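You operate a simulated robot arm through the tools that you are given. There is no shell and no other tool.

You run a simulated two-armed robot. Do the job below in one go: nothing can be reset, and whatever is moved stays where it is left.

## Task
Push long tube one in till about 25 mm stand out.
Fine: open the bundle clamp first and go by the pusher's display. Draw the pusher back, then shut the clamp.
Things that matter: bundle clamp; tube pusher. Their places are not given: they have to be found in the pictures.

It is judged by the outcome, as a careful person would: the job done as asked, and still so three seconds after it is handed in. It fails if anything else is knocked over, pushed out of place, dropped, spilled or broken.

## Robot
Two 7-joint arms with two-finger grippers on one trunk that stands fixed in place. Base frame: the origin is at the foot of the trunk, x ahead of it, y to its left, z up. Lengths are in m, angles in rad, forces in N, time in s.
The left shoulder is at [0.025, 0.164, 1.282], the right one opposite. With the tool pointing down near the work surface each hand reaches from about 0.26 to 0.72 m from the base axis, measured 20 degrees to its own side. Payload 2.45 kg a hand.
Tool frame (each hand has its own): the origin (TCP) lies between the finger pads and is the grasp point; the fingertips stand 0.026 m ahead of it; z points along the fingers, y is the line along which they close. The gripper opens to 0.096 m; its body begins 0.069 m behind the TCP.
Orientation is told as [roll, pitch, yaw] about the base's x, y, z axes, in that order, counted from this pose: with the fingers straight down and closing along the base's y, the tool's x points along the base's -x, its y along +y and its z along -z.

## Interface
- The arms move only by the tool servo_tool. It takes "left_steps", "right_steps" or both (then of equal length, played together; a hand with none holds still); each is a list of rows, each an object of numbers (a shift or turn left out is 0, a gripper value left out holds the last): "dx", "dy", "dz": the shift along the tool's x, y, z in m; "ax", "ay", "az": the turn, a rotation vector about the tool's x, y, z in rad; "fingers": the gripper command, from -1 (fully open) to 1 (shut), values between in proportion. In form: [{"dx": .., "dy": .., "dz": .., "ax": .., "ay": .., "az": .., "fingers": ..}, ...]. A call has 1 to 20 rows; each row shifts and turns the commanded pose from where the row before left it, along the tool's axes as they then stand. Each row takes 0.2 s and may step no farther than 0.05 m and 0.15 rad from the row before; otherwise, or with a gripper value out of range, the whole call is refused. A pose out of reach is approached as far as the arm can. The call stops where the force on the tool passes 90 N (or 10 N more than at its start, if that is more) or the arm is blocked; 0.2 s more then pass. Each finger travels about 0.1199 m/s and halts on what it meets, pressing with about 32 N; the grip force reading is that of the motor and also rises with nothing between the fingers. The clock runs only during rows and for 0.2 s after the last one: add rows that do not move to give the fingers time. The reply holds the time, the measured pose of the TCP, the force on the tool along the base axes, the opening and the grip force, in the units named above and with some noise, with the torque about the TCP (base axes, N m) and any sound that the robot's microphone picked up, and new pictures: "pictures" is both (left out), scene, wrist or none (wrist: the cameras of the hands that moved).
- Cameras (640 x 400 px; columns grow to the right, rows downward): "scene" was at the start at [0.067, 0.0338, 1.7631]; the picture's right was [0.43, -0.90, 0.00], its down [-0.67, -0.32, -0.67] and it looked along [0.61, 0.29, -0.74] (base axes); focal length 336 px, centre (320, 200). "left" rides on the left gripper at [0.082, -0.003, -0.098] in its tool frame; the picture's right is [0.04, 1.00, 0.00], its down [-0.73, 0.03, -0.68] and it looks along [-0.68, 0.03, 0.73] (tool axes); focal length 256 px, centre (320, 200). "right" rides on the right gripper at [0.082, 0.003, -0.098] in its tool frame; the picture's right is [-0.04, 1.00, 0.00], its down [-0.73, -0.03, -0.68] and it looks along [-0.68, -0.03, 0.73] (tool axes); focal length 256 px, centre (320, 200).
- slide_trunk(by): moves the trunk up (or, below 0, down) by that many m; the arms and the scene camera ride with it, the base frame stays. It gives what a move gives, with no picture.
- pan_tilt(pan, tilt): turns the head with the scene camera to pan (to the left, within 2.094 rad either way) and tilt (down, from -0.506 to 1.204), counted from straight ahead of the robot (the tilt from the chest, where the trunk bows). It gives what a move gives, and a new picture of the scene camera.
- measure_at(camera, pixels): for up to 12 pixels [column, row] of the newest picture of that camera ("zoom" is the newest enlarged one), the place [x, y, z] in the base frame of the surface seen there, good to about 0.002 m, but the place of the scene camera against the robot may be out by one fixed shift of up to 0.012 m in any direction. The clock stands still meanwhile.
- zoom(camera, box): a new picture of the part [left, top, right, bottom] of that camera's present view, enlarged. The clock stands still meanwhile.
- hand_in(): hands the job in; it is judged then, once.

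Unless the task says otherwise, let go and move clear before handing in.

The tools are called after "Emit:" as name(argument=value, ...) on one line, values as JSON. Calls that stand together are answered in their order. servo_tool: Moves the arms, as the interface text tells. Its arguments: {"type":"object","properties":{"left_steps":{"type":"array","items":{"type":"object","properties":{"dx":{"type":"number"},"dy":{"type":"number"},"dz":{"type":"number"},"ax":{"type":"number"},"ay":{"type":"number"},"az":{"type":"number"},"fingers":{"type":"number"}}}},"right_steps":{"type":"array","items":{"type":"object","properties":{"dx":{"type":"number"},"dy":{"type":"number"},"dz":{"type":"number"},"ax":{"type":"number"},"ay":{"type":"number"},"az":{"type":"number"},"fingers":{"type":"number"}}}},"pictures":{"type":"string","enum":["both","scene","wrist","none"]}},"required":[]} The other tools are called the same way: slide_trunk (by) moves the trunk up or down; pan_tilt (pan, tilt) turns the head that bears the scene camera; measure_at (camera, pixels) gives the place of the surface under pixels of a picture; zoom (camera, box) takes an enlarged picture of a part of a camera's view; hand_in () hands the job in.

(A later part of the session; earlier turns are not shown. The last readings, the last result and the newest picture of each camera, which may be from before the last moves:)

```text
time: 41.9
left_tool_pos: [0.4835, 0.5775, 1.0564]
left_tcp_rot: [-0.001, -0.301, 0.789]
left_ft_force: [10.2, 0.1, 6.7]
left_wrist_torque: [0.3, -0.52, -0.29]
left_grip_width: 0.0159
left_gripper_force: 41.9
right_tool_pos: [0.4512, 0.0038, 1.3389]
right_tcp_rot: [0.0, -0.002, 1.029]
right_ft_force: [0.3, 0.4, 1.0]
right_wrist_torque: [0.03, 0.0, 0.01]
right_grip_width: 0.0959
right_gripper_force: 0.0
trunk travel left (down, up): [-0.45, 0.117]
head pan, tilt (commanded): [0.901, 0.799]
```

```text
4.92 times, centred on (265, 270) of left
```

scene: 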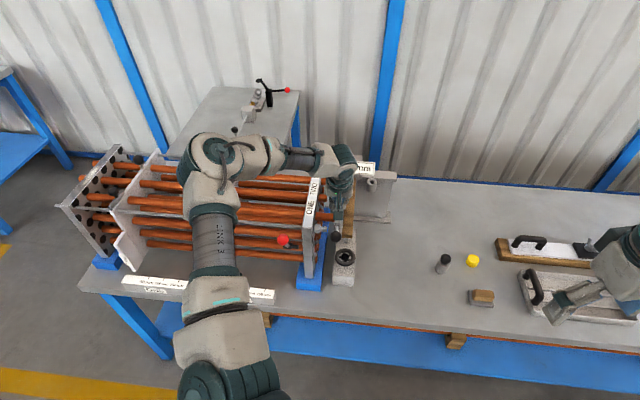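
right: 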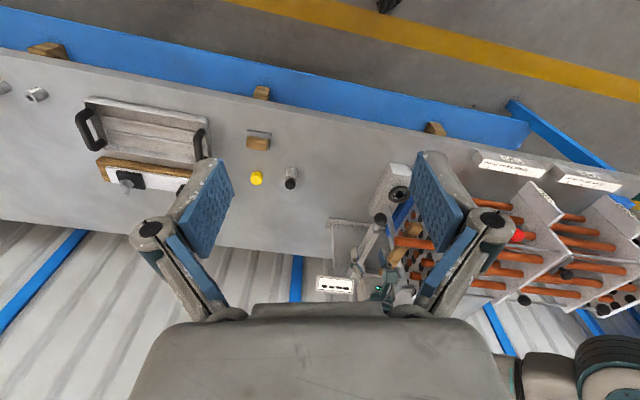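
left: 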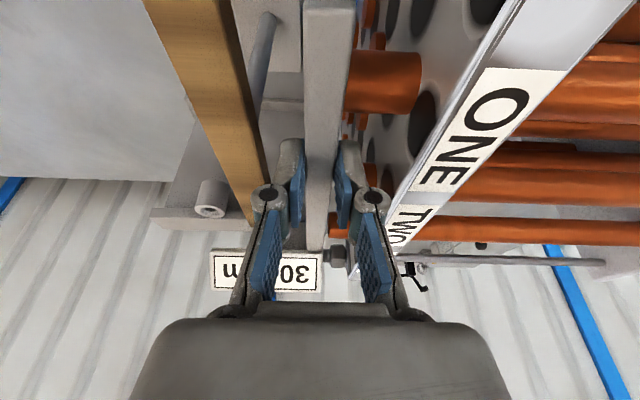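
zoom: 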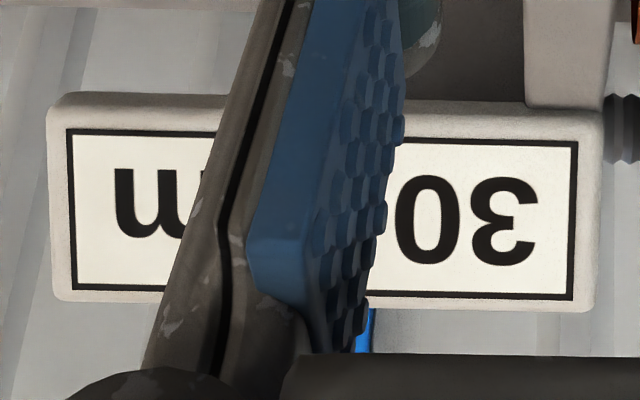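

Still 30 mm. I go 1.5 mm further and read again.

Emit:
servo_tool(left_steps=[{"dy": 0.0015}, {}], pictures="wrist")

```text
time: 42.5
left_tool_pos: [0.4831, 0.5795, 1.0563]
left_tcp_rot: [-0.001, -0.301, 0.788]
left_ft_force: [8.6, -1.6, 3.6]
left_wrist_torque: [0.88, -1.08, -0.31]
left_grip_width: 0.0156
left_gripper_force: 41.6
right_tool_pos: [0.4507, 0.0042, 1.3398]
right_tcp_rot: [-0.001, 0.0, 1.031]
right_ft_force: [0.1, 1.0, -0.1]
right_wrist_torque: [0.0, 0.01, 0.02]
right_grip_width: 0.0959
right_gripper_force: 0.0
trunk travel left (down, up): [-0.45, 0.117]
head pan, tilt (commanded): [0.901, 0.799]
```

left: 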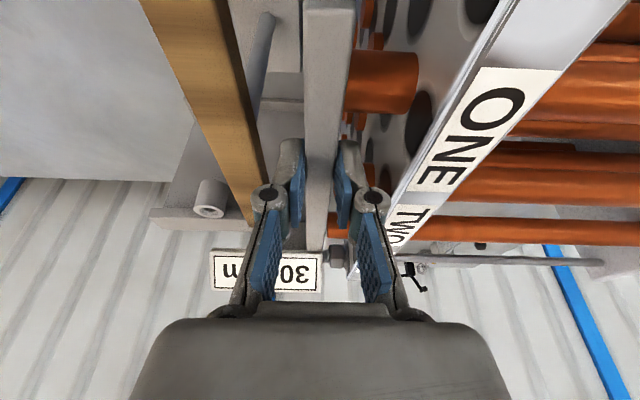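

Still 30 mm. Another 1 mm.

Emit:
servo_tool(left_steps=[{"dy": 0.001}, {}], pictures="wrist")

```text
time: 43.1
left_tool_pos: [0.4822, 0.5807, 1.0559]
left_tcp_rot: [-0.002, -0.301, 0.787]
left_ft_force: [11.4, 0.3, 5.6]
left_wrist_torque: [0.0, -0.13, -0.38]
left_grip_width: 0.0157
left_gripper_force: 42.0
right_tool_pos: [0.451, 0.0046, 1.339]
right_tcp_rot: [0.001, 0.0, 1.03]
right_ft_force: [0.2, -0.2, -0.4]
right_wrist_torque: [-0.02, -0.01, 0.05]
right_grip_width: 0.096
right_gripper_force: 0.0
trunk travel left (down, up): [-0.45, 0.117]
head pan, tilt (commanded): [0.901, 0.799]
```

left: 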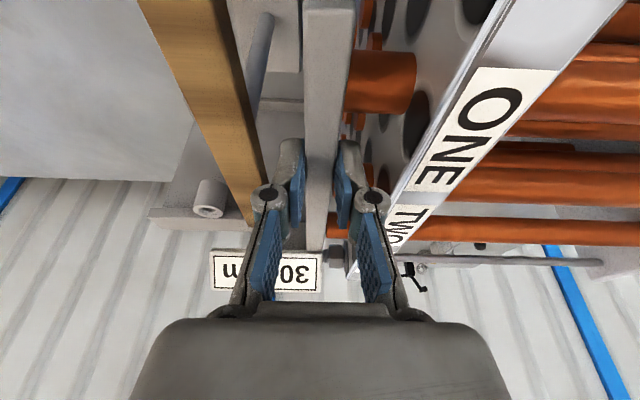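

Still 30 mm; forces remain ~8 N. Another 1 mm.

Emit:
servo_tool(left_steps=[{"dy": 0.001}, {}], pictures="wrist")

```text
time: 43.7
left_tool_pos: [0.4824, 0.5805, 1.0562]
left_tcp_rot: [-0.002, -0.301, 0.785]
left_ft_force: [8.7, -1.6, 0.5]
left_wrist_torque: [0.76, -0.95, -0.3]
left_grip_width: 0.0156
left_gripper_force: 41.8
right_tool_pos: [0.4511, 0.0048, 1.3393]
right_tcp_rot: [0.0, 0.0, 1.031]
right_ft_force: [-0.7, 0.3, -0.6]
right_wrist_torque: [0.01, 0.01, 0.0]
right_grip_width: 0.0959
right_gripper_force: 0.0
trunk travel left (down, up): [-0.45, 0.117]
head pan, tilt (commanded): [0.901, 0.799]
```

left: 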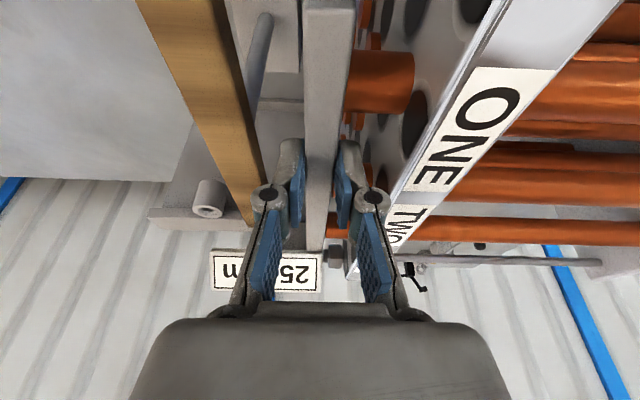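

The display has just turned to 25 mm, so with 5 mm steps the real value is likely ~27.5 mm. I check by measuring the plate face and bar face near the tube.

Emit:
zoom(camera="left", box=[290, 20, 470, 200])

Emit:
measure_at(camera="zoom", pixels=[[60, 60], [145, 60], [60, 180], [140, 180], [175, 140], [250, 140], [278, 150], [300, 190], [300, 100], [330, 230], [350, 120], [250, 230]])

```text
2.22 times, centred on (380, 110) of left
```

zoom: 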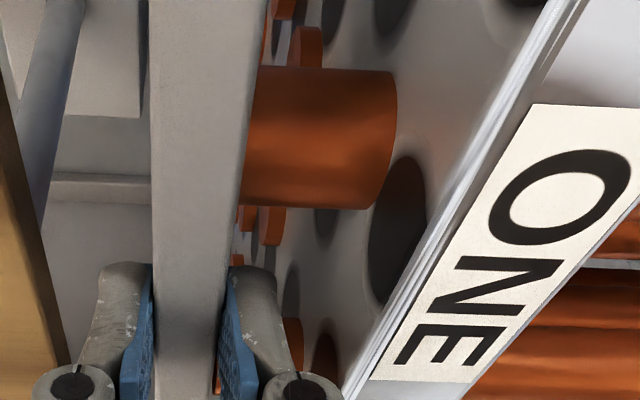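

```text
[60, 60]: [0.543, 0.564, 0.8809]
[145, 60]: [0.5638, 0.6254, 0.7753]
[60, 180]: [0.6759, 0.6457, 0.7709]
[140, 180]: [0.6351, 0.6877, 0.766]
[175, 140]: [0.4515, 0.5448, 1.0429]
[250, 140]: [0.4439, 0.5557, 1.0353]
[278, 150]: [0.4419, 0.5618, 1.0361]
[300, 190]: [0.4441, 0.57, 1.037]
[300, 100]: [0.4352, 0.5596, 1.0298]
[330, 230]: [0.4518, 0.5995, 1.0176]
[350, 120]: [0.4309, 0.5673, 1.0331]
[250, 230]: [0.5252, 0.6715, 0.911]
```

Reckoned from the picture the tube shows roughly 25–27 mm. I measure the tube's ends more closely in the same zoom.

Emit:
measure_at(camera="zoom", pixels=[[245, 140], [255, 140], [260, 140], [270, 140], [380, 140], [388, 140], [394, 140], [402, 140], [415, 100], [415, 140], [240, 120], [240, 160]])

```text
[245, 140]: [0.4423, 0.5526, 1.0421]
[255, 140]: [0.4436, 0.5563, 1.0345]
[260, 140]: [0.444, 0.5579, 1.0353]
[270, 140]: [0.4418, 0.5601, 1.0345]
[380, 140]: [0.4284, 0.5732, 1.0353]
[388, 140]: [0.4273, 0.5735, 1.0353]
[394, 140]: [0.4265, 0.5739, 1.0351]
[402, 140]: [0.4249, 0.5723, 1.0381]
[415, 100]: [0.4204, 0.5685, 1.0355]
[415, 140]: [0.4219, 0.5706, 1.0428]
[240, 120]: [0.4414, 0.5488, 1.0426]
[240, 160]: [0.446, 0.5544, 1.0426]
```

The bar face is at about n −0.078 and the plate face at −0.1047, so ~26.5–27 mm stand out, in line with the display having just turned to 25. I push 2 mm more.

Emit:
servo_tool(left_steps=[{"dy": 0.001}, {"dy": 0.001}, {}], pictures="wrist")

Emit:
zoom(camera="left", box=[200, 240, 330, 300])

Emit:
zoom(camera="scene", box=[260, 150, 380, 270])

```text
time: 44.5
left_tool_pos: [0.4813, 0.5817, 1.056]
left_tcp_rot: [-0.004, -0.297, 0.786]
left_ft_force: [17.0, -9.1, -0.3]
left_wrist_torque: [-0.36, -0.25, -0.24]
left_grip_width: 0.0158
left_gripper_force: 41.6
right_tool_pos: [0.4544, 0.0031, 1.3399]
right_tcp_rot: [-0.001, 0.001, 1.029]
right_ft_force: [0.6, -0.1, 0.1]
right_wrist_torque: [0.01, 0.03, 0.02]
right_grip_width: 0.0961
right_gripper_force: 0.0
trunk travel left (down, up): [-0.45, 0.117]
head pan, tilt (commanded): [0.901, 0.799]
```

left: 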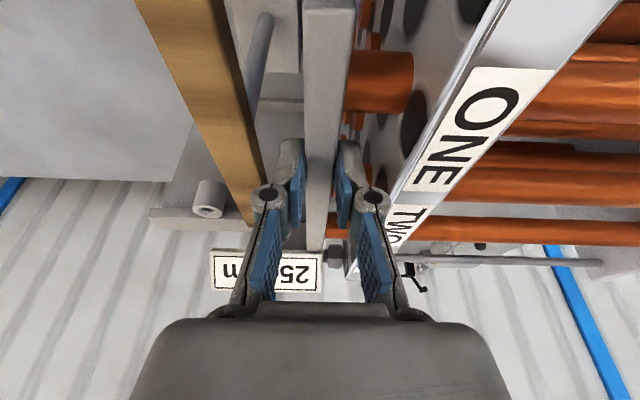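

```text
4.92 times, centred on (265, 270) of left
```

zoom: 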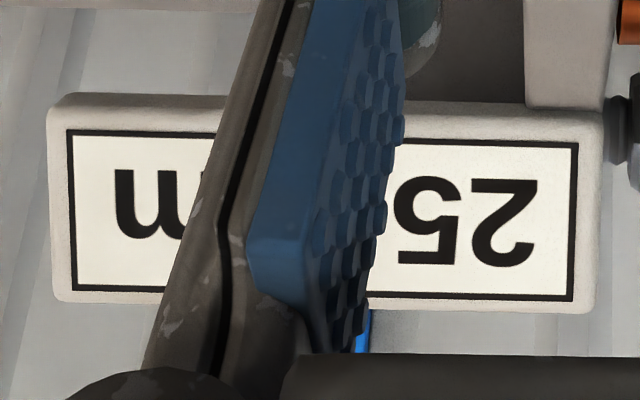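

```text
3.33 times, centred on (320, 210) of scene
```

zoom: 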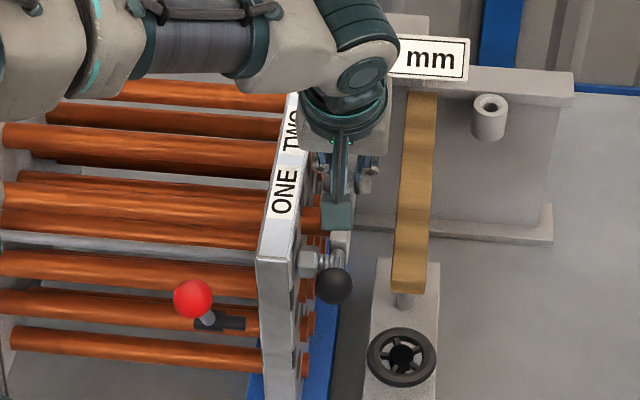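

The push force rose to 18 N, so something (perhaps a knuckle at the plate or the carriage's end) is touching; I stop here and measure the stand-out again.

Emit:
zoom(camera="left", box=[290, 20, 470, 200])

Emit:
measure_at(camera="zoom", pixels=[[240, 100], [240, 140], [238, 170], [260, 140], [270, 120], [380, 140], [388, 140], [392, 140], [400, 140], [410, 100], [415, 130], [235, 60]])

```text
2.22 times, centred on (380, 110) of left
```

zoom: 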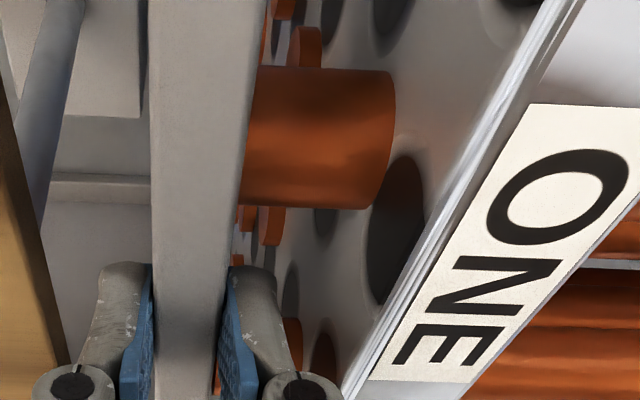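

```text
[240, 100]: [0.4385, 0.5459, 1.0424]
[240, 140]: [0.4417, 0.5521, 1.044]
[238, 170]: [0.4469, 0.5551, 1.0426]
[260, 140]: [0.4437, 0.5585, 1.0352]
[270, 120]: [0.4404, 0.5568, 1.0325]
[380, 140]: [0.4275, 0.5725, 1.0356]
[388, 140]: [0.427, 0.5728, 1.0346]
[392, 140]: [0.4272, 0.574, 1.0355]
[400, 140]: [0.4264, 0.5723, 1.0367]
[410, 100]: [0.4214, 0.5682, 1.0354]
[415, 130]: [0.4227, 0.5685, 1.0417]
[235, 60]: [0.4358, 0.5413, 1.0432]
```

The stand-out measures about 26 mm and the bar moved only ~0.5 mm of the last 2 mm, so something blocks. I look closely at the -n knuckle by the plate and at the carriage by the far tie rod.

Emit:
zoom(camera="left", box=[300, 140, 440, 300])

Emit:
zoom(camera="scene", box=[310, 160, 360, 220])

Emit:
zoom(camera="right", box=[380, 230, 460, 300])

```text
2.50 times, centred on (370, 220) of left
```

zoom: 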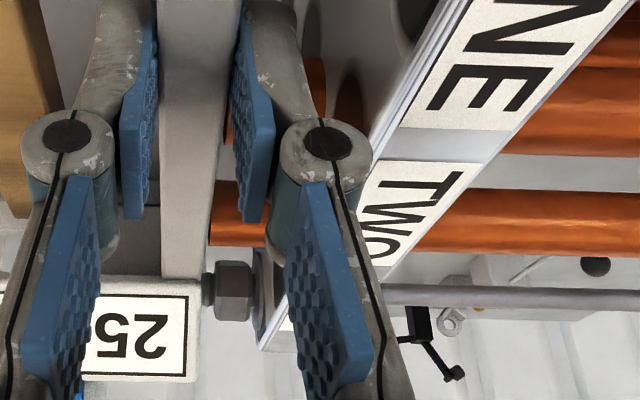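

```text
6.67 times, centred on (335, 190) of scene
```

zoom: 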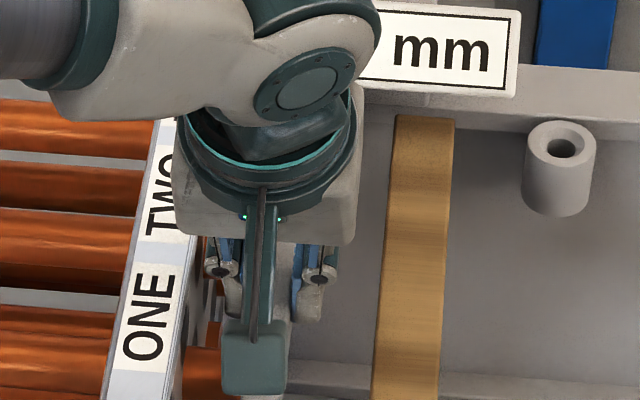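

```text
5.71 times, centred on (420, 265) of right
```

zoom: 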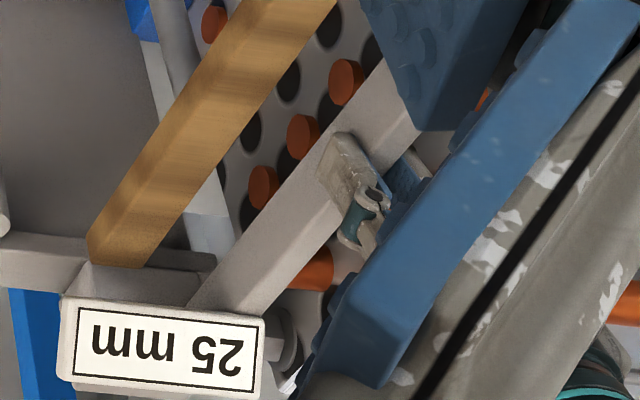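

The knuckle of the plate-side finger is at the plate's edge, so that is what stopped it; display and measurements agree on about 25–26 mm, which is what was asked. I draw the pusher back, first a little to see that the tube stays.

Emit:
servo_tool(left_steps=[{"dy": -0.003}, {"dy": -0.005}, {"dy": -0.005}, {"dy": -0.005}, {"dy": -0.005}, {}], pictures="both")

Emit:
zoom(camera="left", box=[290, 20, 470, 200])

Emit:
measure_at(camera="zoom", pixels=[[240, 100], [240, 140], [320, 140], [340, 140], [380, 140], [400, 140], [420, 140], [430, 140], [440, 140], [450, 140]])

```text
time: 45.9
left_tool_pos: [0.4971, 0.5658, 1.0558]
left_tcp_rot: [-0.003, -0.302, 0.788]
left_ft_force: [1.8, 2.7, 1.0]
left_wrist_torque: [0.09, -0.1, -0.19]
left_grip_width: 0.0159
left_gripper_force: 41.7
right_tool_pos: [0.4501, 0.0055, 1.3391]
right_tcp_rot: [-0.002, -0.001, 1.029]
right_ft_force: [0.0, -0.1, -0.4]
right_wrist_torque: [0.02, -0.01, 0.03]
right_grip_width: 0.0963
right_gripper_force: 0.1
trunk travel left (down, up): [-0.45, 0.117]
head pan, tilt (commanded): [0.901, 0.799]
```

scene: 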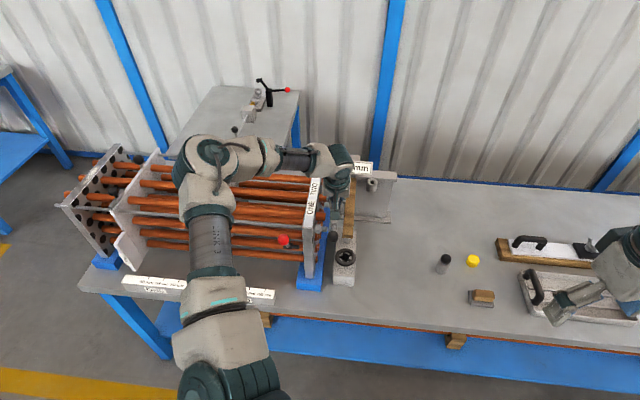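
left: 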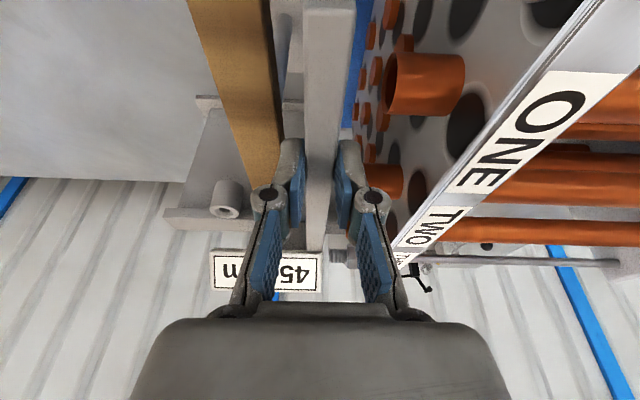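

```text
2.22 times, centred on (380, 110) of left
```

zoom: 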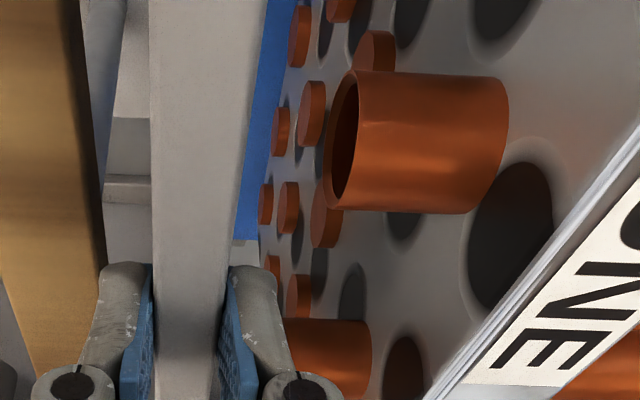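

```text
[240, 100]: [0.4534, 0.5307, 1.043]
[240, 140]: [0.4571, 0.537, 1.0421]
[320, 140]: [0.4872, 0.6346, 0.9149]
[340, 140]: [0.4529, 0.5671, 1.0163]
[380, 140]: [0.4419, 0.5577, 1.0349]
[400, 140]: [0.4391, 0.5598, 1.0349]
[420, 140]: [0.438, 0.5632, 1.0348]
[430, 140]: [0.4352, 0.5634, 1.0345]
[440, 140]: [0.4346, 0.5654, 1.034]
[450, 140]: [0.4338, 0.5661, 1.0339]
```

The tube stayed in place as the pusher came back (display 45). I measure the bare tube end and the plate to check the stand-out directly.

Emit:
measure_at(camera="zoom", pixels=[[358, 140], [361, 140], [365, 140], [358, 110], [358, 170], [495, 140], [502, 140], [506, 140], [512, 140], [520, 120], [350, 90], [508, 110]])

```text
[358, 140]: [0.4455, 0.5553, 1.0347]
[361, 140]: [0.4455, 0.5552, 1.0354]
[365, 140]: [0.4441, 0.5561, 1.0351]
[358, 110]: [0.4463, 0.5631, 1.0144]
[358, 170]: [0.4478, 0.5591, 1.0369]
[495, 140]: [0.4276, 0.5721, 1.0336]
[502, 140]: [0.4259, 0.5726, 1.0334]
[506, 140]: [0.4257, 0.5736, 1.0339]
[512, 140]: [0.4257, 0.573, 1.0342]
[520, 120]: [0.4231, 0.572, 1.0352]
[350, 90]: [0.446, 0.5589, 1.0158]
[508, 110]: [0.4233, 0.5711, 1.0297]
```

The tube end measures ~26.8 mm from the plate — close, but with the knuckle in the way. I regrip the bar 6 mm higher so the knuckle clears the plate's top, to nudge the last ~1.5–2 mm.

Emit:
servo_tool(left_steps=[{"fingers": 0.4}, {}, {"dx": -0.0018, "dz": -0.0057}, {"fingers": 1}, {}, {}], pictures="wrist")

```text
time: 47.3
left_tool_pos: [0.4951, 0.5668, 1.0619]
left_tcp_rot: [-0.002, -0.301, 0.785]
left_ft_force: [-1.0, -0.6, -2.7]
left_wrist_torque: [0.31, -0.16, -0.34]
left_grip_width: 0.0157
left_gripper_force: 42.3
right_tool_pos: [0.4518, 0.0058, 1.3394]
right_tcp_rot: [-0.002, 0.0, 1.031]
right_ft_force: [0.3, 0.5, -0.4]
right_wrist_torque: [0.03, -0.01, -0.03]
right_grip_width: 0.0964
right_gripper_force: 0.0
trunk travel left (down, up): [-0.45, 0.117]
head pan, tilt (commanded): [0.901, 0.799]
```

left: 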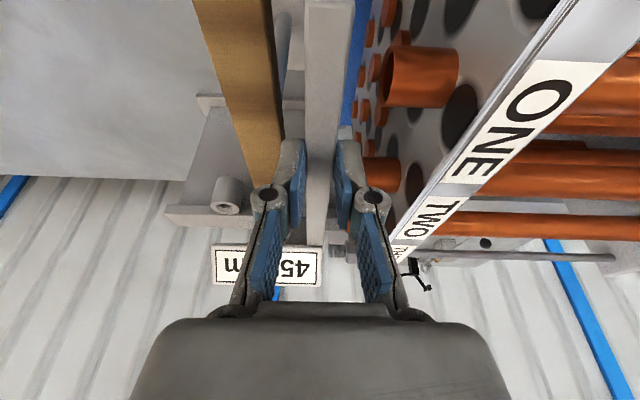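

Regripped (width 15.7 mm) at TCP z≈1.062. I push 20 mm back toward the tube and read the display.

Emit:
servo_tool(left_steps=[{"dy": 0.004}, {"dy": 0.004}, {"dy": 0.004}, {"dy": 0.004}, {"dy": 0.003}, {"dy": 0.001}, {}], pictures="wrist")

```text
time: 48.9
left_tool_pos: [0.4815, 0.5807, 1.0622]
left_tcp_rot: [-0.003, -0.298, 0.787]
left_ft_force: [-0.4, -6.2, -4.7]
left_wrist_torque: [-0.73, 0.8, -0.29]
left_grip_width: 0.0159
left_gripper_force: 42.0
right_tool_pos: [0.4505, 0.0047, 1.3388]
right_tcp_rot: [0.001, -0.001, 1.028]
right_ft_force: [0.3, -0.1, 0.2]
right_wrist_torque: [0.0, 0.03, -0.03]
right_grip_width: 0.0961
right_gripper_force: 0.0
trunk travel left (down, up): [-0.45, 0.117]
head pan, tilt (commanded): [0.901, 0.799]
```

left: 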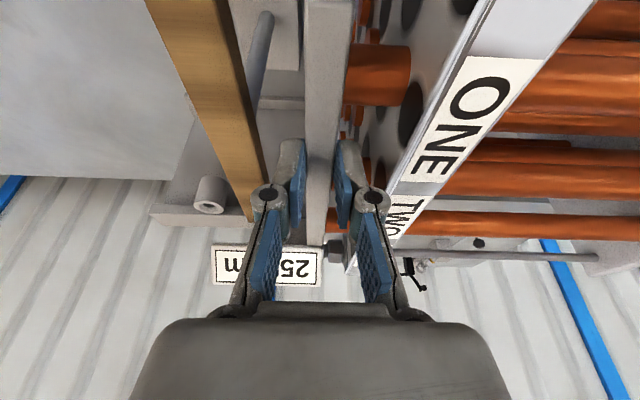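

Display 25, the bar just at the tube again. I push 1.5 mm more and check the force.

Emit:
servo_tool(left_steps=[{"dy": 0.001}, {"dy": 0.0005}, {}], pictures="wrist")

Emit:
zoom(camera="left", box=[290, 20, 470, 200])

Emit:
measure_at(camera="zoom", pixels=[[240, 100], [243, 130], [240, 150], [260, 130], [270, 130], [375, 130], [382, 130], [386, 130], [392, 130], [400, 110], [405, 130], [238, 70]])

```text
time: 49.7
left_tool_pos: [0.482, 0.5803, 1.0616]
left_tcp_rot: [-0.002, -0.301, 0.787]
left_ft_force: [3.6, -14.1, -7.9]
left_wrist_torque: [-1.12, 0.77, -0.29]
left_grip_width: 0.0157
left_gripper_force: 41.7
right_tool_pos: [0.4527, 0.0034, 1.3394]
right_tcp_rot: [0.002, -0.001, 1.028]
right_ft_force: [0.6, -0.3, -0.2]
right_wrist_torque: [0.0, -0.05, -0.03]
right_grip_width: 0.096
right_gripper_force: 0.1
trunk travel left (down, up): [-0.45, 0.117]
head pan, tilt (commanded): [0.901, 0.799]
```

left: 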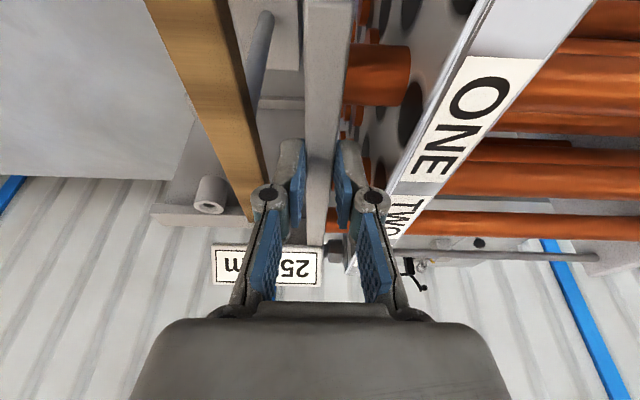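

```text
2.22 times, centred on (380, 110) of left
```

zoom: 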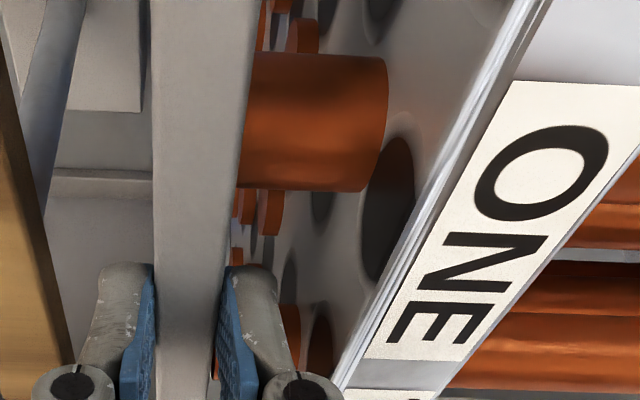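

```text
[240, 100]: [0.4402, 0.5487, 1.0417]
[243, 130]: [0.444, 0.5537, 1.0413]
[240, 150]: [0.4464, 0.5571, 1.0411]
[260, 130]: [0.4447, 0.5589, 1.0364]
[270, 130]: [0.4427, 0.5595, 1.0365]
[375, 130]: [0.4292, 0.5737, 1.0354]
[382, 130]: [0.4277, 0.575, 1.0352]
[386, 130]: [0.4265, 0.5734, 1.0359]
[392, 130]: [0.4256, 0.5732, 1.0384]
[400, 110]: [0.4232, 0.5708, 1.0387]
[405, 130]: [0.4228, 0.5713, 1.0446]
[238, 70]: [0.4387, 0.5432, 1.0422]
```

The force rises again (12 N) without movement at the same spot, so it isn't the knuckle. I look at the ball/stem by the near nut and the carriage by the far nut.

Emit:
zoom(camera="scene", box=[305, 205, 350, 245])

Emit:
zoom(camera="left", box=[300, 220, 380, 290])

```text
10.00 times, centred on (328, 225) of scene
```

zoom: 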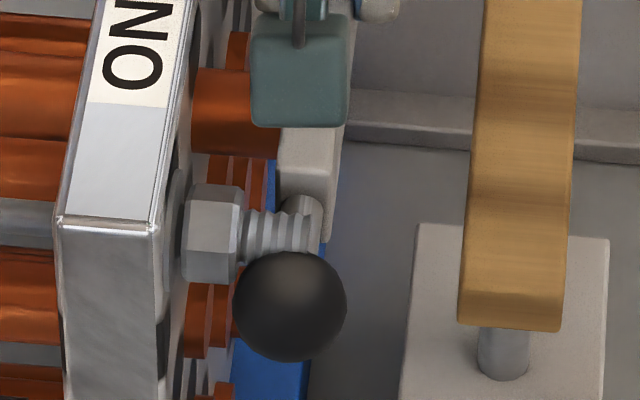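

```text
5.71 times, centred on (340, 255) of left
```

zoom: 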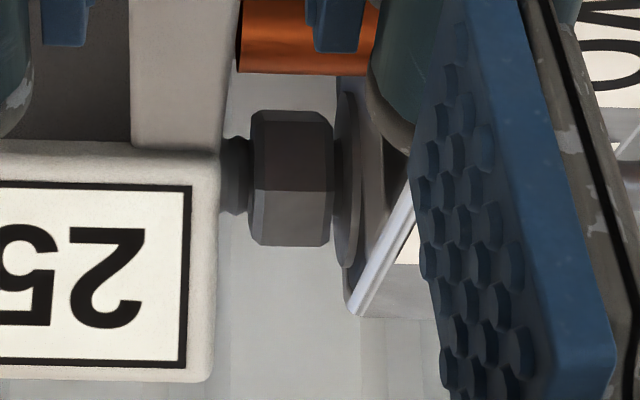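

The display reads 25 mm and the tube measures ~26 mm; the pusher is at a hard stop here (ball by the nut), so I leave it at that rather than force it. I draw the pusher back to its starting place.

Emit:
servo_tool(left_steps=[{"dy": -0.004}, {"dy": -0.008}, {"dy": -0.01}, {"dy": -0.01}, {"dy": -0.01}, {"dy": -0.01}, {"dy": -0.01}, {"dy": -0.01}, {"dy": -0.01}, {"dy": -0.01}, {"dy": -0.01}, {"dy": -0.01}, {"dy": -0.01}, {"dy": -0.01}, {"dy": -0.01}, {"dy": -0.01}, {}], pictures="both")

```text
time: 53.3
left_tool_pos: [0.5888, 0.4724, 1.0612]
left_tcp_rot: [-0.002, -0.298, 0.788]
left_ft_force: [-15.6, -15.8, -14.6]
left_wrist_torque: [-0.42, 0.6, -0.11]
left_grip_width: 0.016
left_gripper_force: 41.9
right_tool_pos: [0.449, 0.0039, 1.3391]
right_tcp_rot: [-0.002, -0.001, 1.029]
right_ft_force: [0.5, -0.5, -0.1]
right_wrist_torque: [0.0, -0.01, 0.0]
right_grip_width: 0.0962
right_gripper_force: 0.1
trunk travel left (down, up): [-0.45, 0.117]
head pan, tilt (commanded): [0.901, 0.799]
```

scene: 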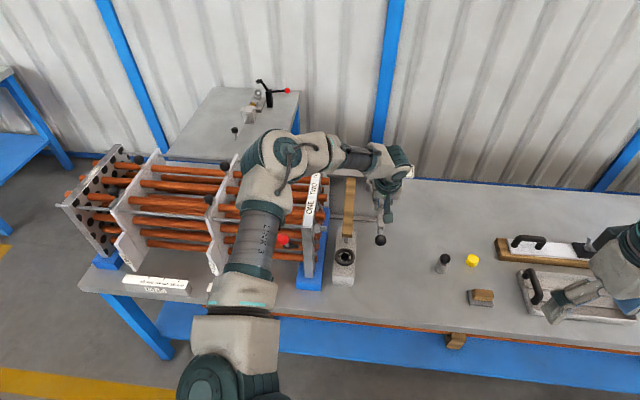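
left: 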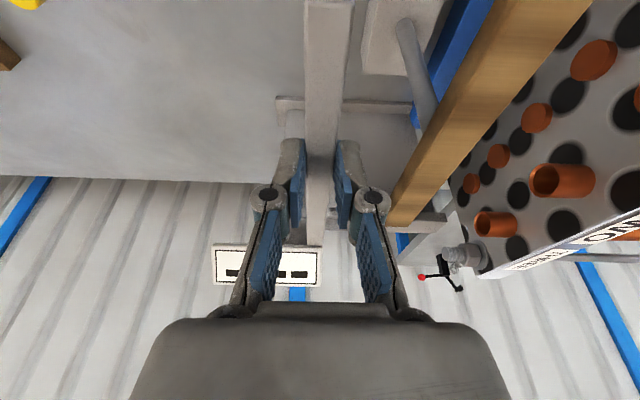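

The pusher is back to about 20 mm from its start and shows dashes. I draw the rest and then release.

Emit:
servo_tool(left_steps=[{"dy": -0.007, "dx": 0.001}, {"dy": -0.007}, {"dy": -0.006}, {}], pictures="wrist")

```text
time: 54.3
left_tool_pos: [0.6013, 0.4601, 1.0621]
left_tcp_rot: [-0.004, -0.3, 0.787]
left_ft_force: [-12.3, -11.0, -14.2]
left_wrist_torque: [0.24, -0.06, -0.2]
left_grip_width: 0.0159
left_gripper_force: 42.2
right_tool_pos: [0.4501, 0.0063, 1.3387]
right_tcp_rot: [-0.002, 0.0, 1.028]
right_ft_force: [-0.3, 0.2, 0.8]
right_wrist_torque: [0.01, -0.01, -0.02]
right_grip_width: 0.0962
right_gripper_force: 0.0
trunk travel left (down, up): [-0.45, 0.117]
head pan, tilt (commanded): [0.901, 0.799]
```

left: 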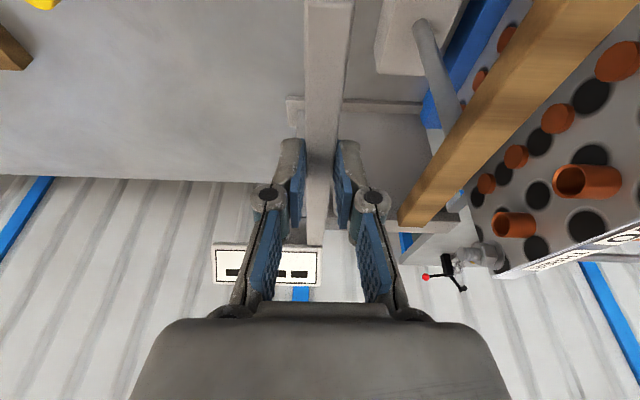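

Nearly at its start. I draw the last 4 mm, open the fingers, lift clear and undo the tilt.

Emit:
servo_tool(left_steps=[{"dy": -0.004}, {}, {"fingers": -0.2}, {}, {}, {"dz": -0.02}, {"dz": -0.03}, {"dz": -0.04}, {"dz": -0.04}, {"ay": 0.1}, {"ay": 0.1}, {"ay": 0.1}, {}], pictures="both")

```text
time: 57.1
left_tool_pos: [0.5773, 0.4301, 1.1862]
left_tcp_rot: [-0.006, 0.0, 0.787]
left_ft_force: [0.4, 0.5, -1.0]
left_wrist_torque: [-0.03, 0.04, -0.01]
left_grip_width: 0.0577
left_gripper_force: 0.1
right_tool_pos: [0.45, 0.0049, 1.3391]
right_tcp_rot: [-0.002, -0.001, 1.03]
right_ft_force: [-0.4, 0.8, -0.4]
right_wrist_torque: [0.01, -0.03, 0.02]
right_grip_width: 0.0958
right_gripper_force: 0.1
trunk travel left (down, up): [-0.45, 0.117]
head pan, tilt (commanded): [0.901, 0.799]
```

scene: 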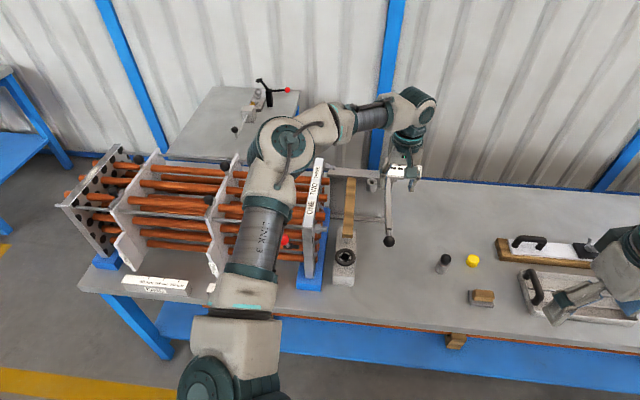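
left: 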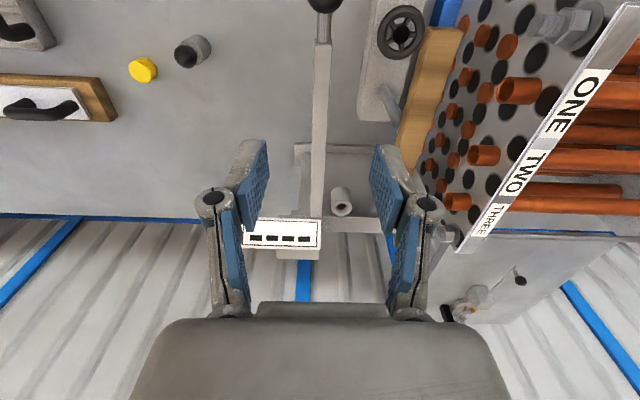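

The pusher is back where it started (ball at scene (389,241), dashes on the display) and tube ONE now stands out about as the others (left (520,92)). I measure its stand-out from this free view.

Emit:
zoom(camera="left", box=[430, 40, 600, 240])

Emit:
measure_at(camera="left", pixels=[[510, 87], [507, 87], [513, 90], [538, 92], [541, 92], [545, 92], [536, 90], [552, 80], [478, 153], [497, 155], [502, 155], [455, 200]])

```text
2.00 times, centred on (515, 140) of left
```

zoom: 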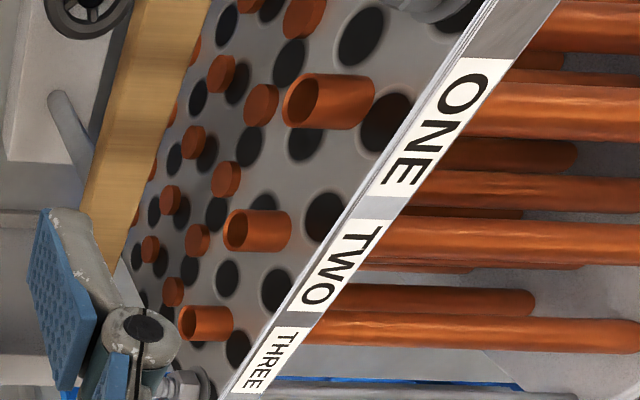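

```text
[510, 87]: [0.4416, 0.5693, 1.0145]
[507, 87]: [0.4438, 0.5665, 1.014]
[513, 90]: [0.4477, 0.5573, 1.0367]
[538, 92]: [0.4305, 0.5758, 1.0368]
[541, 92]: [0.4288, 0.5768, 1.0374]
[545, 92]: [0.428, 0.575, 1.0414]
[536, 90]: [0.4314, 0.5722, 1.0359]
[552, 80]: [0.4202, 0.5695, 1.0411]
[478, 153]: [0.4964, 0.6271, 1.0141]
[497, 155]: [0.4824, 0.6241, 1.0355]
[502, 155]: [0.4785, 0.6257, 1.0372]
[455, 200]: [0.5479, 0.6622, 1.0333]
```

Tube ONE stands out about 26 mm by measurement and the display had read 25. Next is shutting the clamp: I bring the left hand with closed fingers to the outer side of the red knob.

Emit:
servo_tool(left_steps=[{"dx": 0.0232, "dy": 0.0343, "fingers": 1}, {"dx": 0.0232, "dy": 0.0343}, {"dx": 0.0232, "dy": 0.0343}, {"dx": 0.0232, "dy": 0.0343}, {"dx": 0.0232, "dy": 0.0343}, {"dx": 0.0232, "dy": 0.0343}, {"dx": 0.0232, "dy": 0.0343}, {"dx": 0.023, "dy": 0.034}, {}], pictures="both")

```text
time: 59.1
left_tool_pos: [0.2552, 0.4887, 1.1867]
left_tcp_rot: [0.002, 0.004, 0.787]
left_ft_force: [0.0, -0.3, -0.5]
left_wrist_torque: [-0.05, 0.03, -0.03]
left_grip_width: 0.0002
left_gripper_force: 28.5
right_tool_pos: [0.4535, 0.0025, 1.3388]
right_tcp_rot: [0.002, 0.0, 1.027]
right_ft_force: [0.9, 0.0, 0.8]
right_wrist_torque: [-0.02, 0.06, 0.0]
right_grip_width: 0.0956
right_gripper_force: 0.0
trunk travel left (down, up): [-0.45, 0.117]
head pan, tilt (commanded): [0.901, 0.799]
```

scene: 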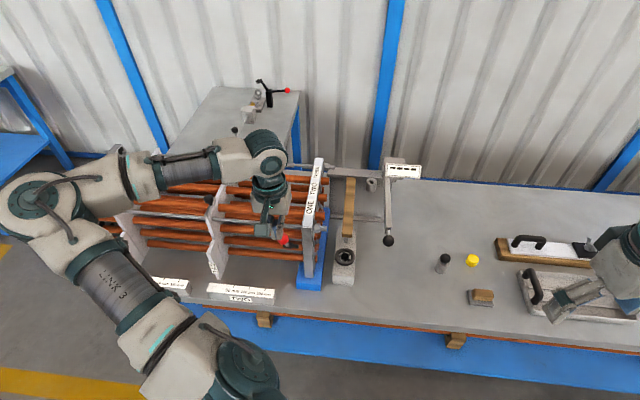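
left: 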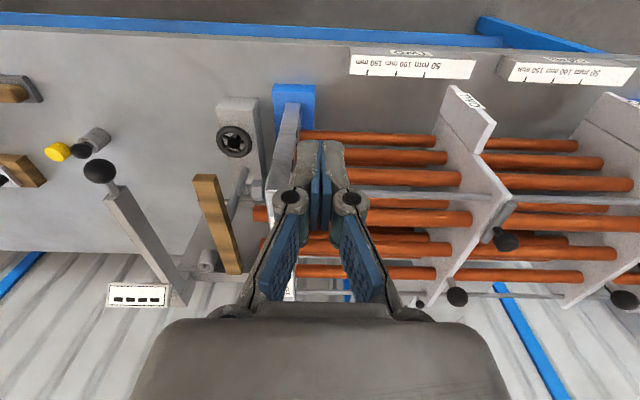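

The knob is just ahead of the fingers (scene (283,240)). I go down to TCP z≈1.092 on its outer side.

Emit:
servo_tool(left_steps=[{"dy": 0.004, "dz": 0.03}, {"dz": 0.03}, {"dz": 0.034}, {}], pictures="both")

Emit:
zoom(camera="scene", box=[240, 190, 340, 280])

```text
time: 60.1
left_tool_pos: [0.2477, 0.49, 1.093]
left_tcp_rot: [0.0, -0.002, 0.786]
left_ft_force: [0.7, 0.3, 0.2]
left_wrist_torque: [-0.01, 0.02, 0.0]
left_grip_width: 0.0
left_gripper_force: 28.7
right_tool_pos: [0.4492, 0.0036, 1.3393]
right_tcp_rot: [-0.002, -0.002, 1.029]
right_ft_force: [0.5, -0.4, 0.1]
right_wrist_torque: [0.01, -0.01, -0.01]
right_grip_width: 0.096
right_gripper_force: 0.0
trunk travel left (down, up): [-0.45, 0.117]
head pan, tilt (commanded): [0.901, 0.799]
```

scene: 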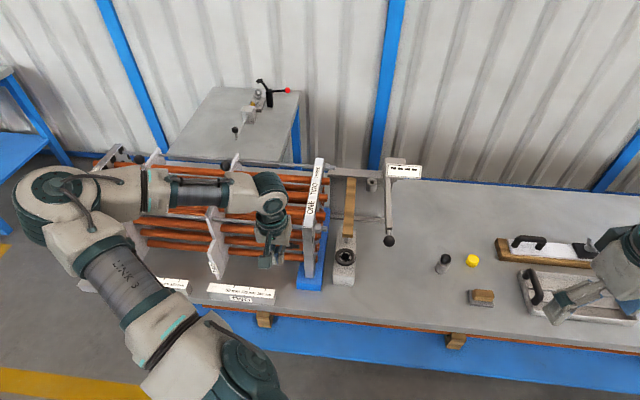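
left: 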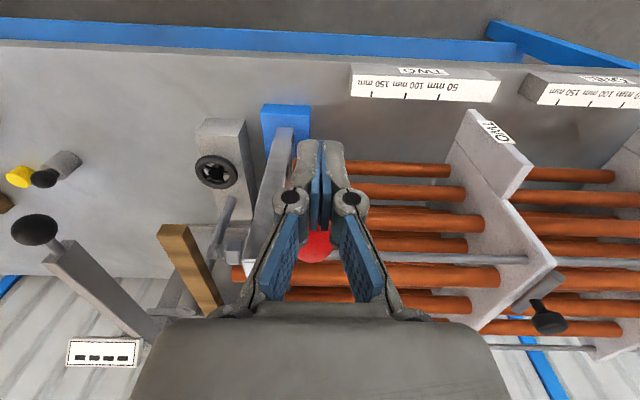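

```text
4.44 times, centred on (290, 235) of scene
```

zoom: 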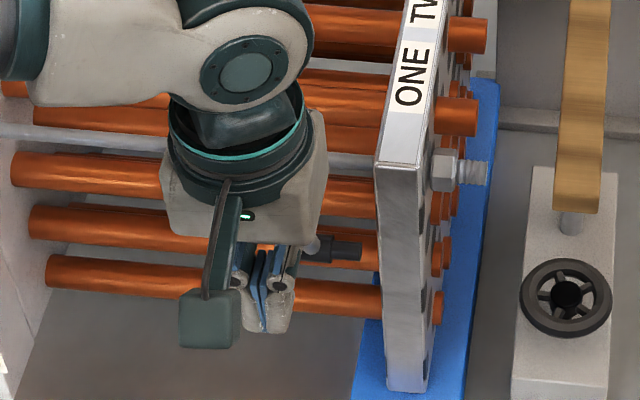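

The fingers stand outside the knob (left (318,245)). I push it inward toward the shut side.

Emit:
servo_tool(left_steps=[{"dx": -0.008}, {"dx": -0.008}, {"dx": -0.008}, {"dx": -0.007}, {"dx": -0.007}, {"dx": -0.007}, {"dx": -0.007}, {"dx": -0.007}, {"dx": -0.007}, {"dx": -0.007}, {"dx": -0.007}, {}], pictures="both")

Emit:
zoom(camera="scene", box=[240, 190, 340, 280])

```text
time: 62.7
left_tool_pos: [0.3083, 0.552, 1.0911]
left_tcp_rot: [-0.001, 0.0, 0.787]
left_ft_force: [-0.1, -0.2, 0.4]
left_wrist_torque: [0.05, 0.0, -0.01]
left_grip_width: 0.0
left_gripper_force: 28.5
right_tool_pos: [0.4493, 0.0061, 1.3398]
right_tcp_rot: [-0.003, 0.0, 1.03]
right_ft_force: [1.2, -0.9, 0.1]
right_wrist_torque: [-0.01, 0.02, -0.01]
right_grip_width: 0.096
right_gripper_force: 0.1
trunk travel left (down, up): [-0.45, 0.117]
head pan, tilt (commanded): [0.901, 0.799]
```

scene: 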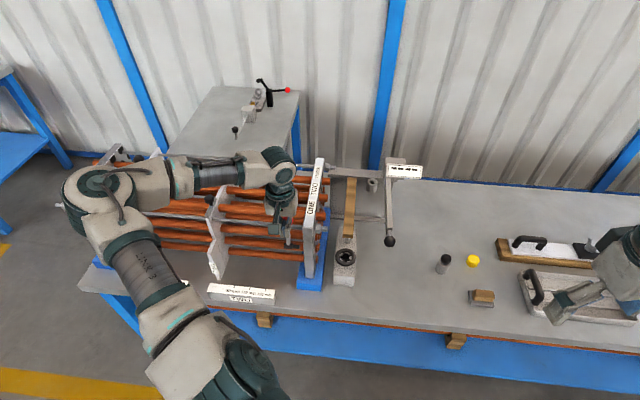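
left: 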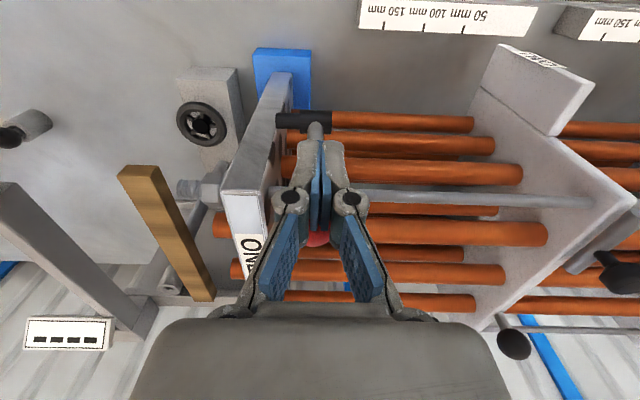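

```text
4.44 times, centred on (290, 235) of scene
```

zoom: 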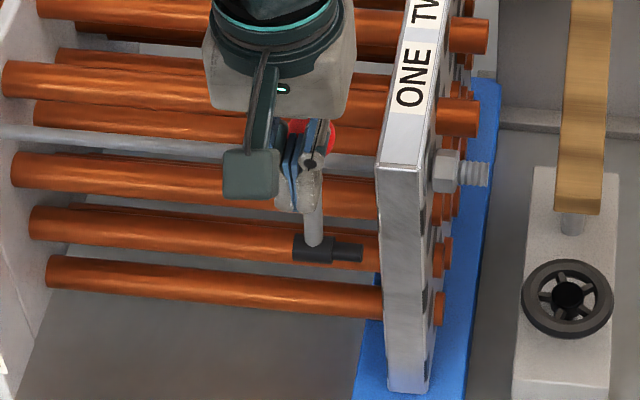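

The lever has swung past vertical and the force is nil, so the knob may have moved ahead by itself. I keep going in small steps to seat it.

Emit:
servo_tool(left_steps=[{"dx": -0.006}, {"dx": -0.006}, {"dx": -0.006}, {"dx": -0.005}, {"dx": -0.004}, {}], pictures="wrist")

Emit:
measure_at(camera="left", pixels=[[318, 238], [318, 130], [320, 120], [315, 245]])

```text
time: 64.1
left_tool_pos: [0.3267, 0.5713, 1.0908]
left_tcp_rot: [-0.002, -0.001, 0.787]
left_ft_force: [-0.3, -0.2, 0.5]
left_wrist_torque: [0.0, -0.09, 0.02]
left_grip_width: 0.0
left_gripper_force: 28.3
right_tool_pos: [0.4505, 0.0066, 1.3393]
right_tcp_rot: [-0.001, -0.001, 1.03]
right_ft_force: [0.4, 0.7, 0.4]
right_wrist_torque: [0.04, -0.01, 0.03]
right_grip_width: 0.096
right_gripper_force: 0.1
trunk travel left (down, up): [-0.45, 0.117]
head pan, tilt (commanded): [0.901, 0.799]
```

left: 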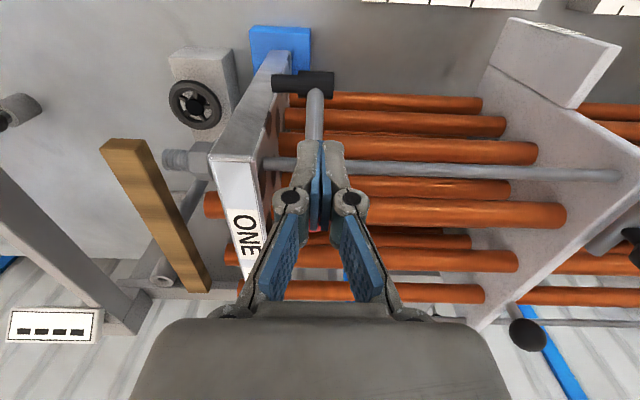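

```text
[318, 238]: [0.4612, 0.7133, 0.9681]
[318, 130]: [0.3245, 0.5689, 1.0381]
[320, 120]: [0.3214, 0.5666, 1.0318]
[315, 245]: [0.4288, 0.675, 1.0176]
```

Force remains nil at TCP u≈0.635, and the stem leans inward. I back off and up to see the knob.

Emit:
servo_tool(left_steps=[{"dx": 0.015}, {"dz": -0.03}, {"dz": -0.04}, {"dx": 0.04}, {"dx": 0.04}, {}], pictures="both")

Emit:
zoom(camera="left", box=[220, 60, 440, 260])

Emit:
zoom(camera="scene", box=[240, 190, 340, 280])

```text
time: 65.5
left_tool_pos: [0.2609, 0.5052, 1.165]
left_tcp_rot: [-0.002, 0.001, 0.787]
left_ft_force: [0.8, -0.4, -0.2]
left_wrist_torque: [0.01, 0.03, 0.01]
left_grip_width: 0.0
left_gripper_force: 28.4
right_tool_pos: [0.4518, 0.0043, 1.3381]
right_tcp_rot: [0.001, 0.001, 1.027]
right_ft_force: [0.5, 1.3, 0.2]
right_wrist_torque: [-0.04, 0.03, 0.01]
right_grip_width: 0.096
right_gripper_force: 0.1
trunk travel left (down, up): [-0.45, 0.117]
head pan, tilt (commanded): [0.901, 0.799]
```

scene: 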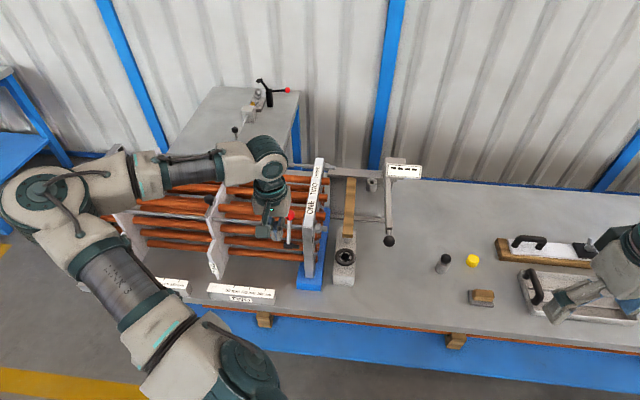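
left: 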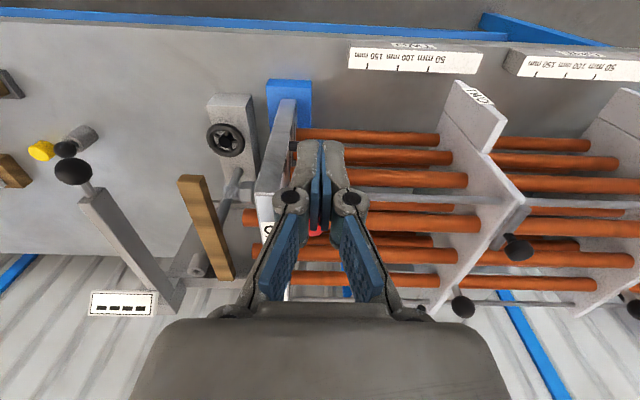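

```text
2.00 times, centred on (330, 160) of left
```

zoom: 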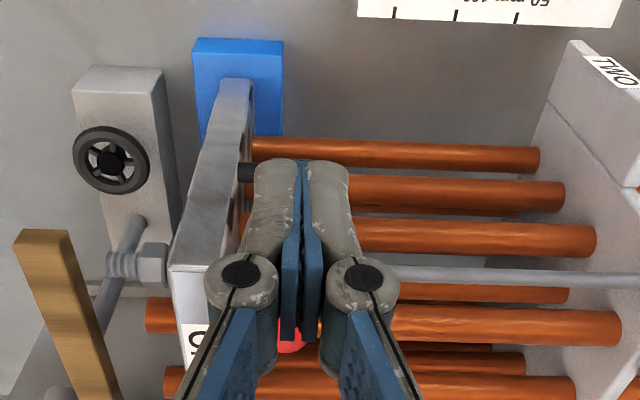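

```text
4.44 times, centred on (290, 235) of scene
```

zoom: 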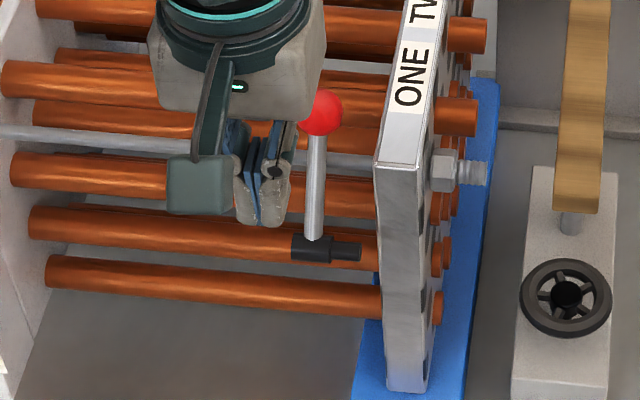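

In the scene zoom the knob is back at (320,112), i.e. scene (290,215), its original spot. I measure to compare with the start values.

Emit:
measure_at(camera="scene", pixels=[[290, 215], [289, 215], [289, 235], [287, 243], [389, 241], [388, 225]])

```text
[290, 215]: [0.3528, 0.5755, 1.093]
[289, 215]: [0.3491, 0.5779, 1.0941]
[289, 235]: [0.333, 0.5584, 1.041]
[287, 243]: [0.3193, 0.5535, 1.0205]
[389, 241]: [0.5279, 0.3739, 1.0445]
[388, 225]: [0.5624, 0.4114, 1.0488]
```

Both the clamp knob and the pusher ball measure at their original places within a millimetre. To be sure the clamp is fully seated I give the knob one gentle push inward.

Emit:
servo_tool(left_steps=[{"dz": 0.036}, {"dz": 0.036}, {"dx": -0.03}, {"dx": -0.03}, {"dx": -0.03}, {"dx": -0.004}, {"dx": -0.004}, {"dx": -0.003}, {}], pictures="wrist")

```text
time: 67.5
left_tool_pos: [0.3283, 0.5728, 1.0896]
left_tcp_rot: [0.0, 0.0, 0.788]
left_ft_force: [-8.9, -7.6, 3.1]
left_wrist_torque: [-0.05, 0.21, -0.1]
left_grip_width: 0.0
left_gripper_force: 28.3
right_tool_pos: [0.4481, 0.0033, 1.3398]
right_tcp_rot: [-0.003, -0.001, 1.031]
right_ft_force: [-0.1, 0.5, 0.6]
right_wrist_torque: [0.0, 0.0, -0.02]
right_grip_width: 0.096
right_gripper_force: 0.1
trunk travel left (down, up): [-0.45, 0.117]
head pan, tilt (commanded): [0.901, 0.799]
```

left: 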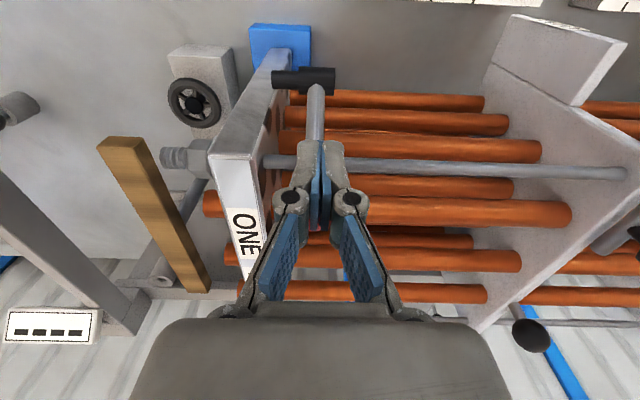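

The fingers touch the knob with ~12 N. I press 3 mm more to see whether it is against its stop.

Emit:
servo_tool(left_steps=[{"dx": -0.0015}, {"dx": -0.0015}, {}], pictures="none")

```text
time: 68.3
left_tool_pos: [0.3285, 0.573, 1.0894]
left_tcp_rot: [0.0, 0.002, 0.787]
left_ft_force: [-19.9, -16.9, -6.1]
left_wrist_torque: [-0.34, 0.4, -0.09]
left_grip_width: 0.0061
left_gripper_force: 28.5
right_tool_pos: [0.4481, 0.0024, 1.339]
right_tcp_rot: [-0.002, -0.003, 1.029]
right_ft_force: [0.0, 0.3, -0.3]
right_wrist_torque: [0.02, 0.01, -0.04]
right_grip_width: 0.0959
right_gripper_force: 0.1
trunk travel left (down, up): [-0.45, 0.117]
head pan, tilt (commanded): [0.901, 0.799]
```

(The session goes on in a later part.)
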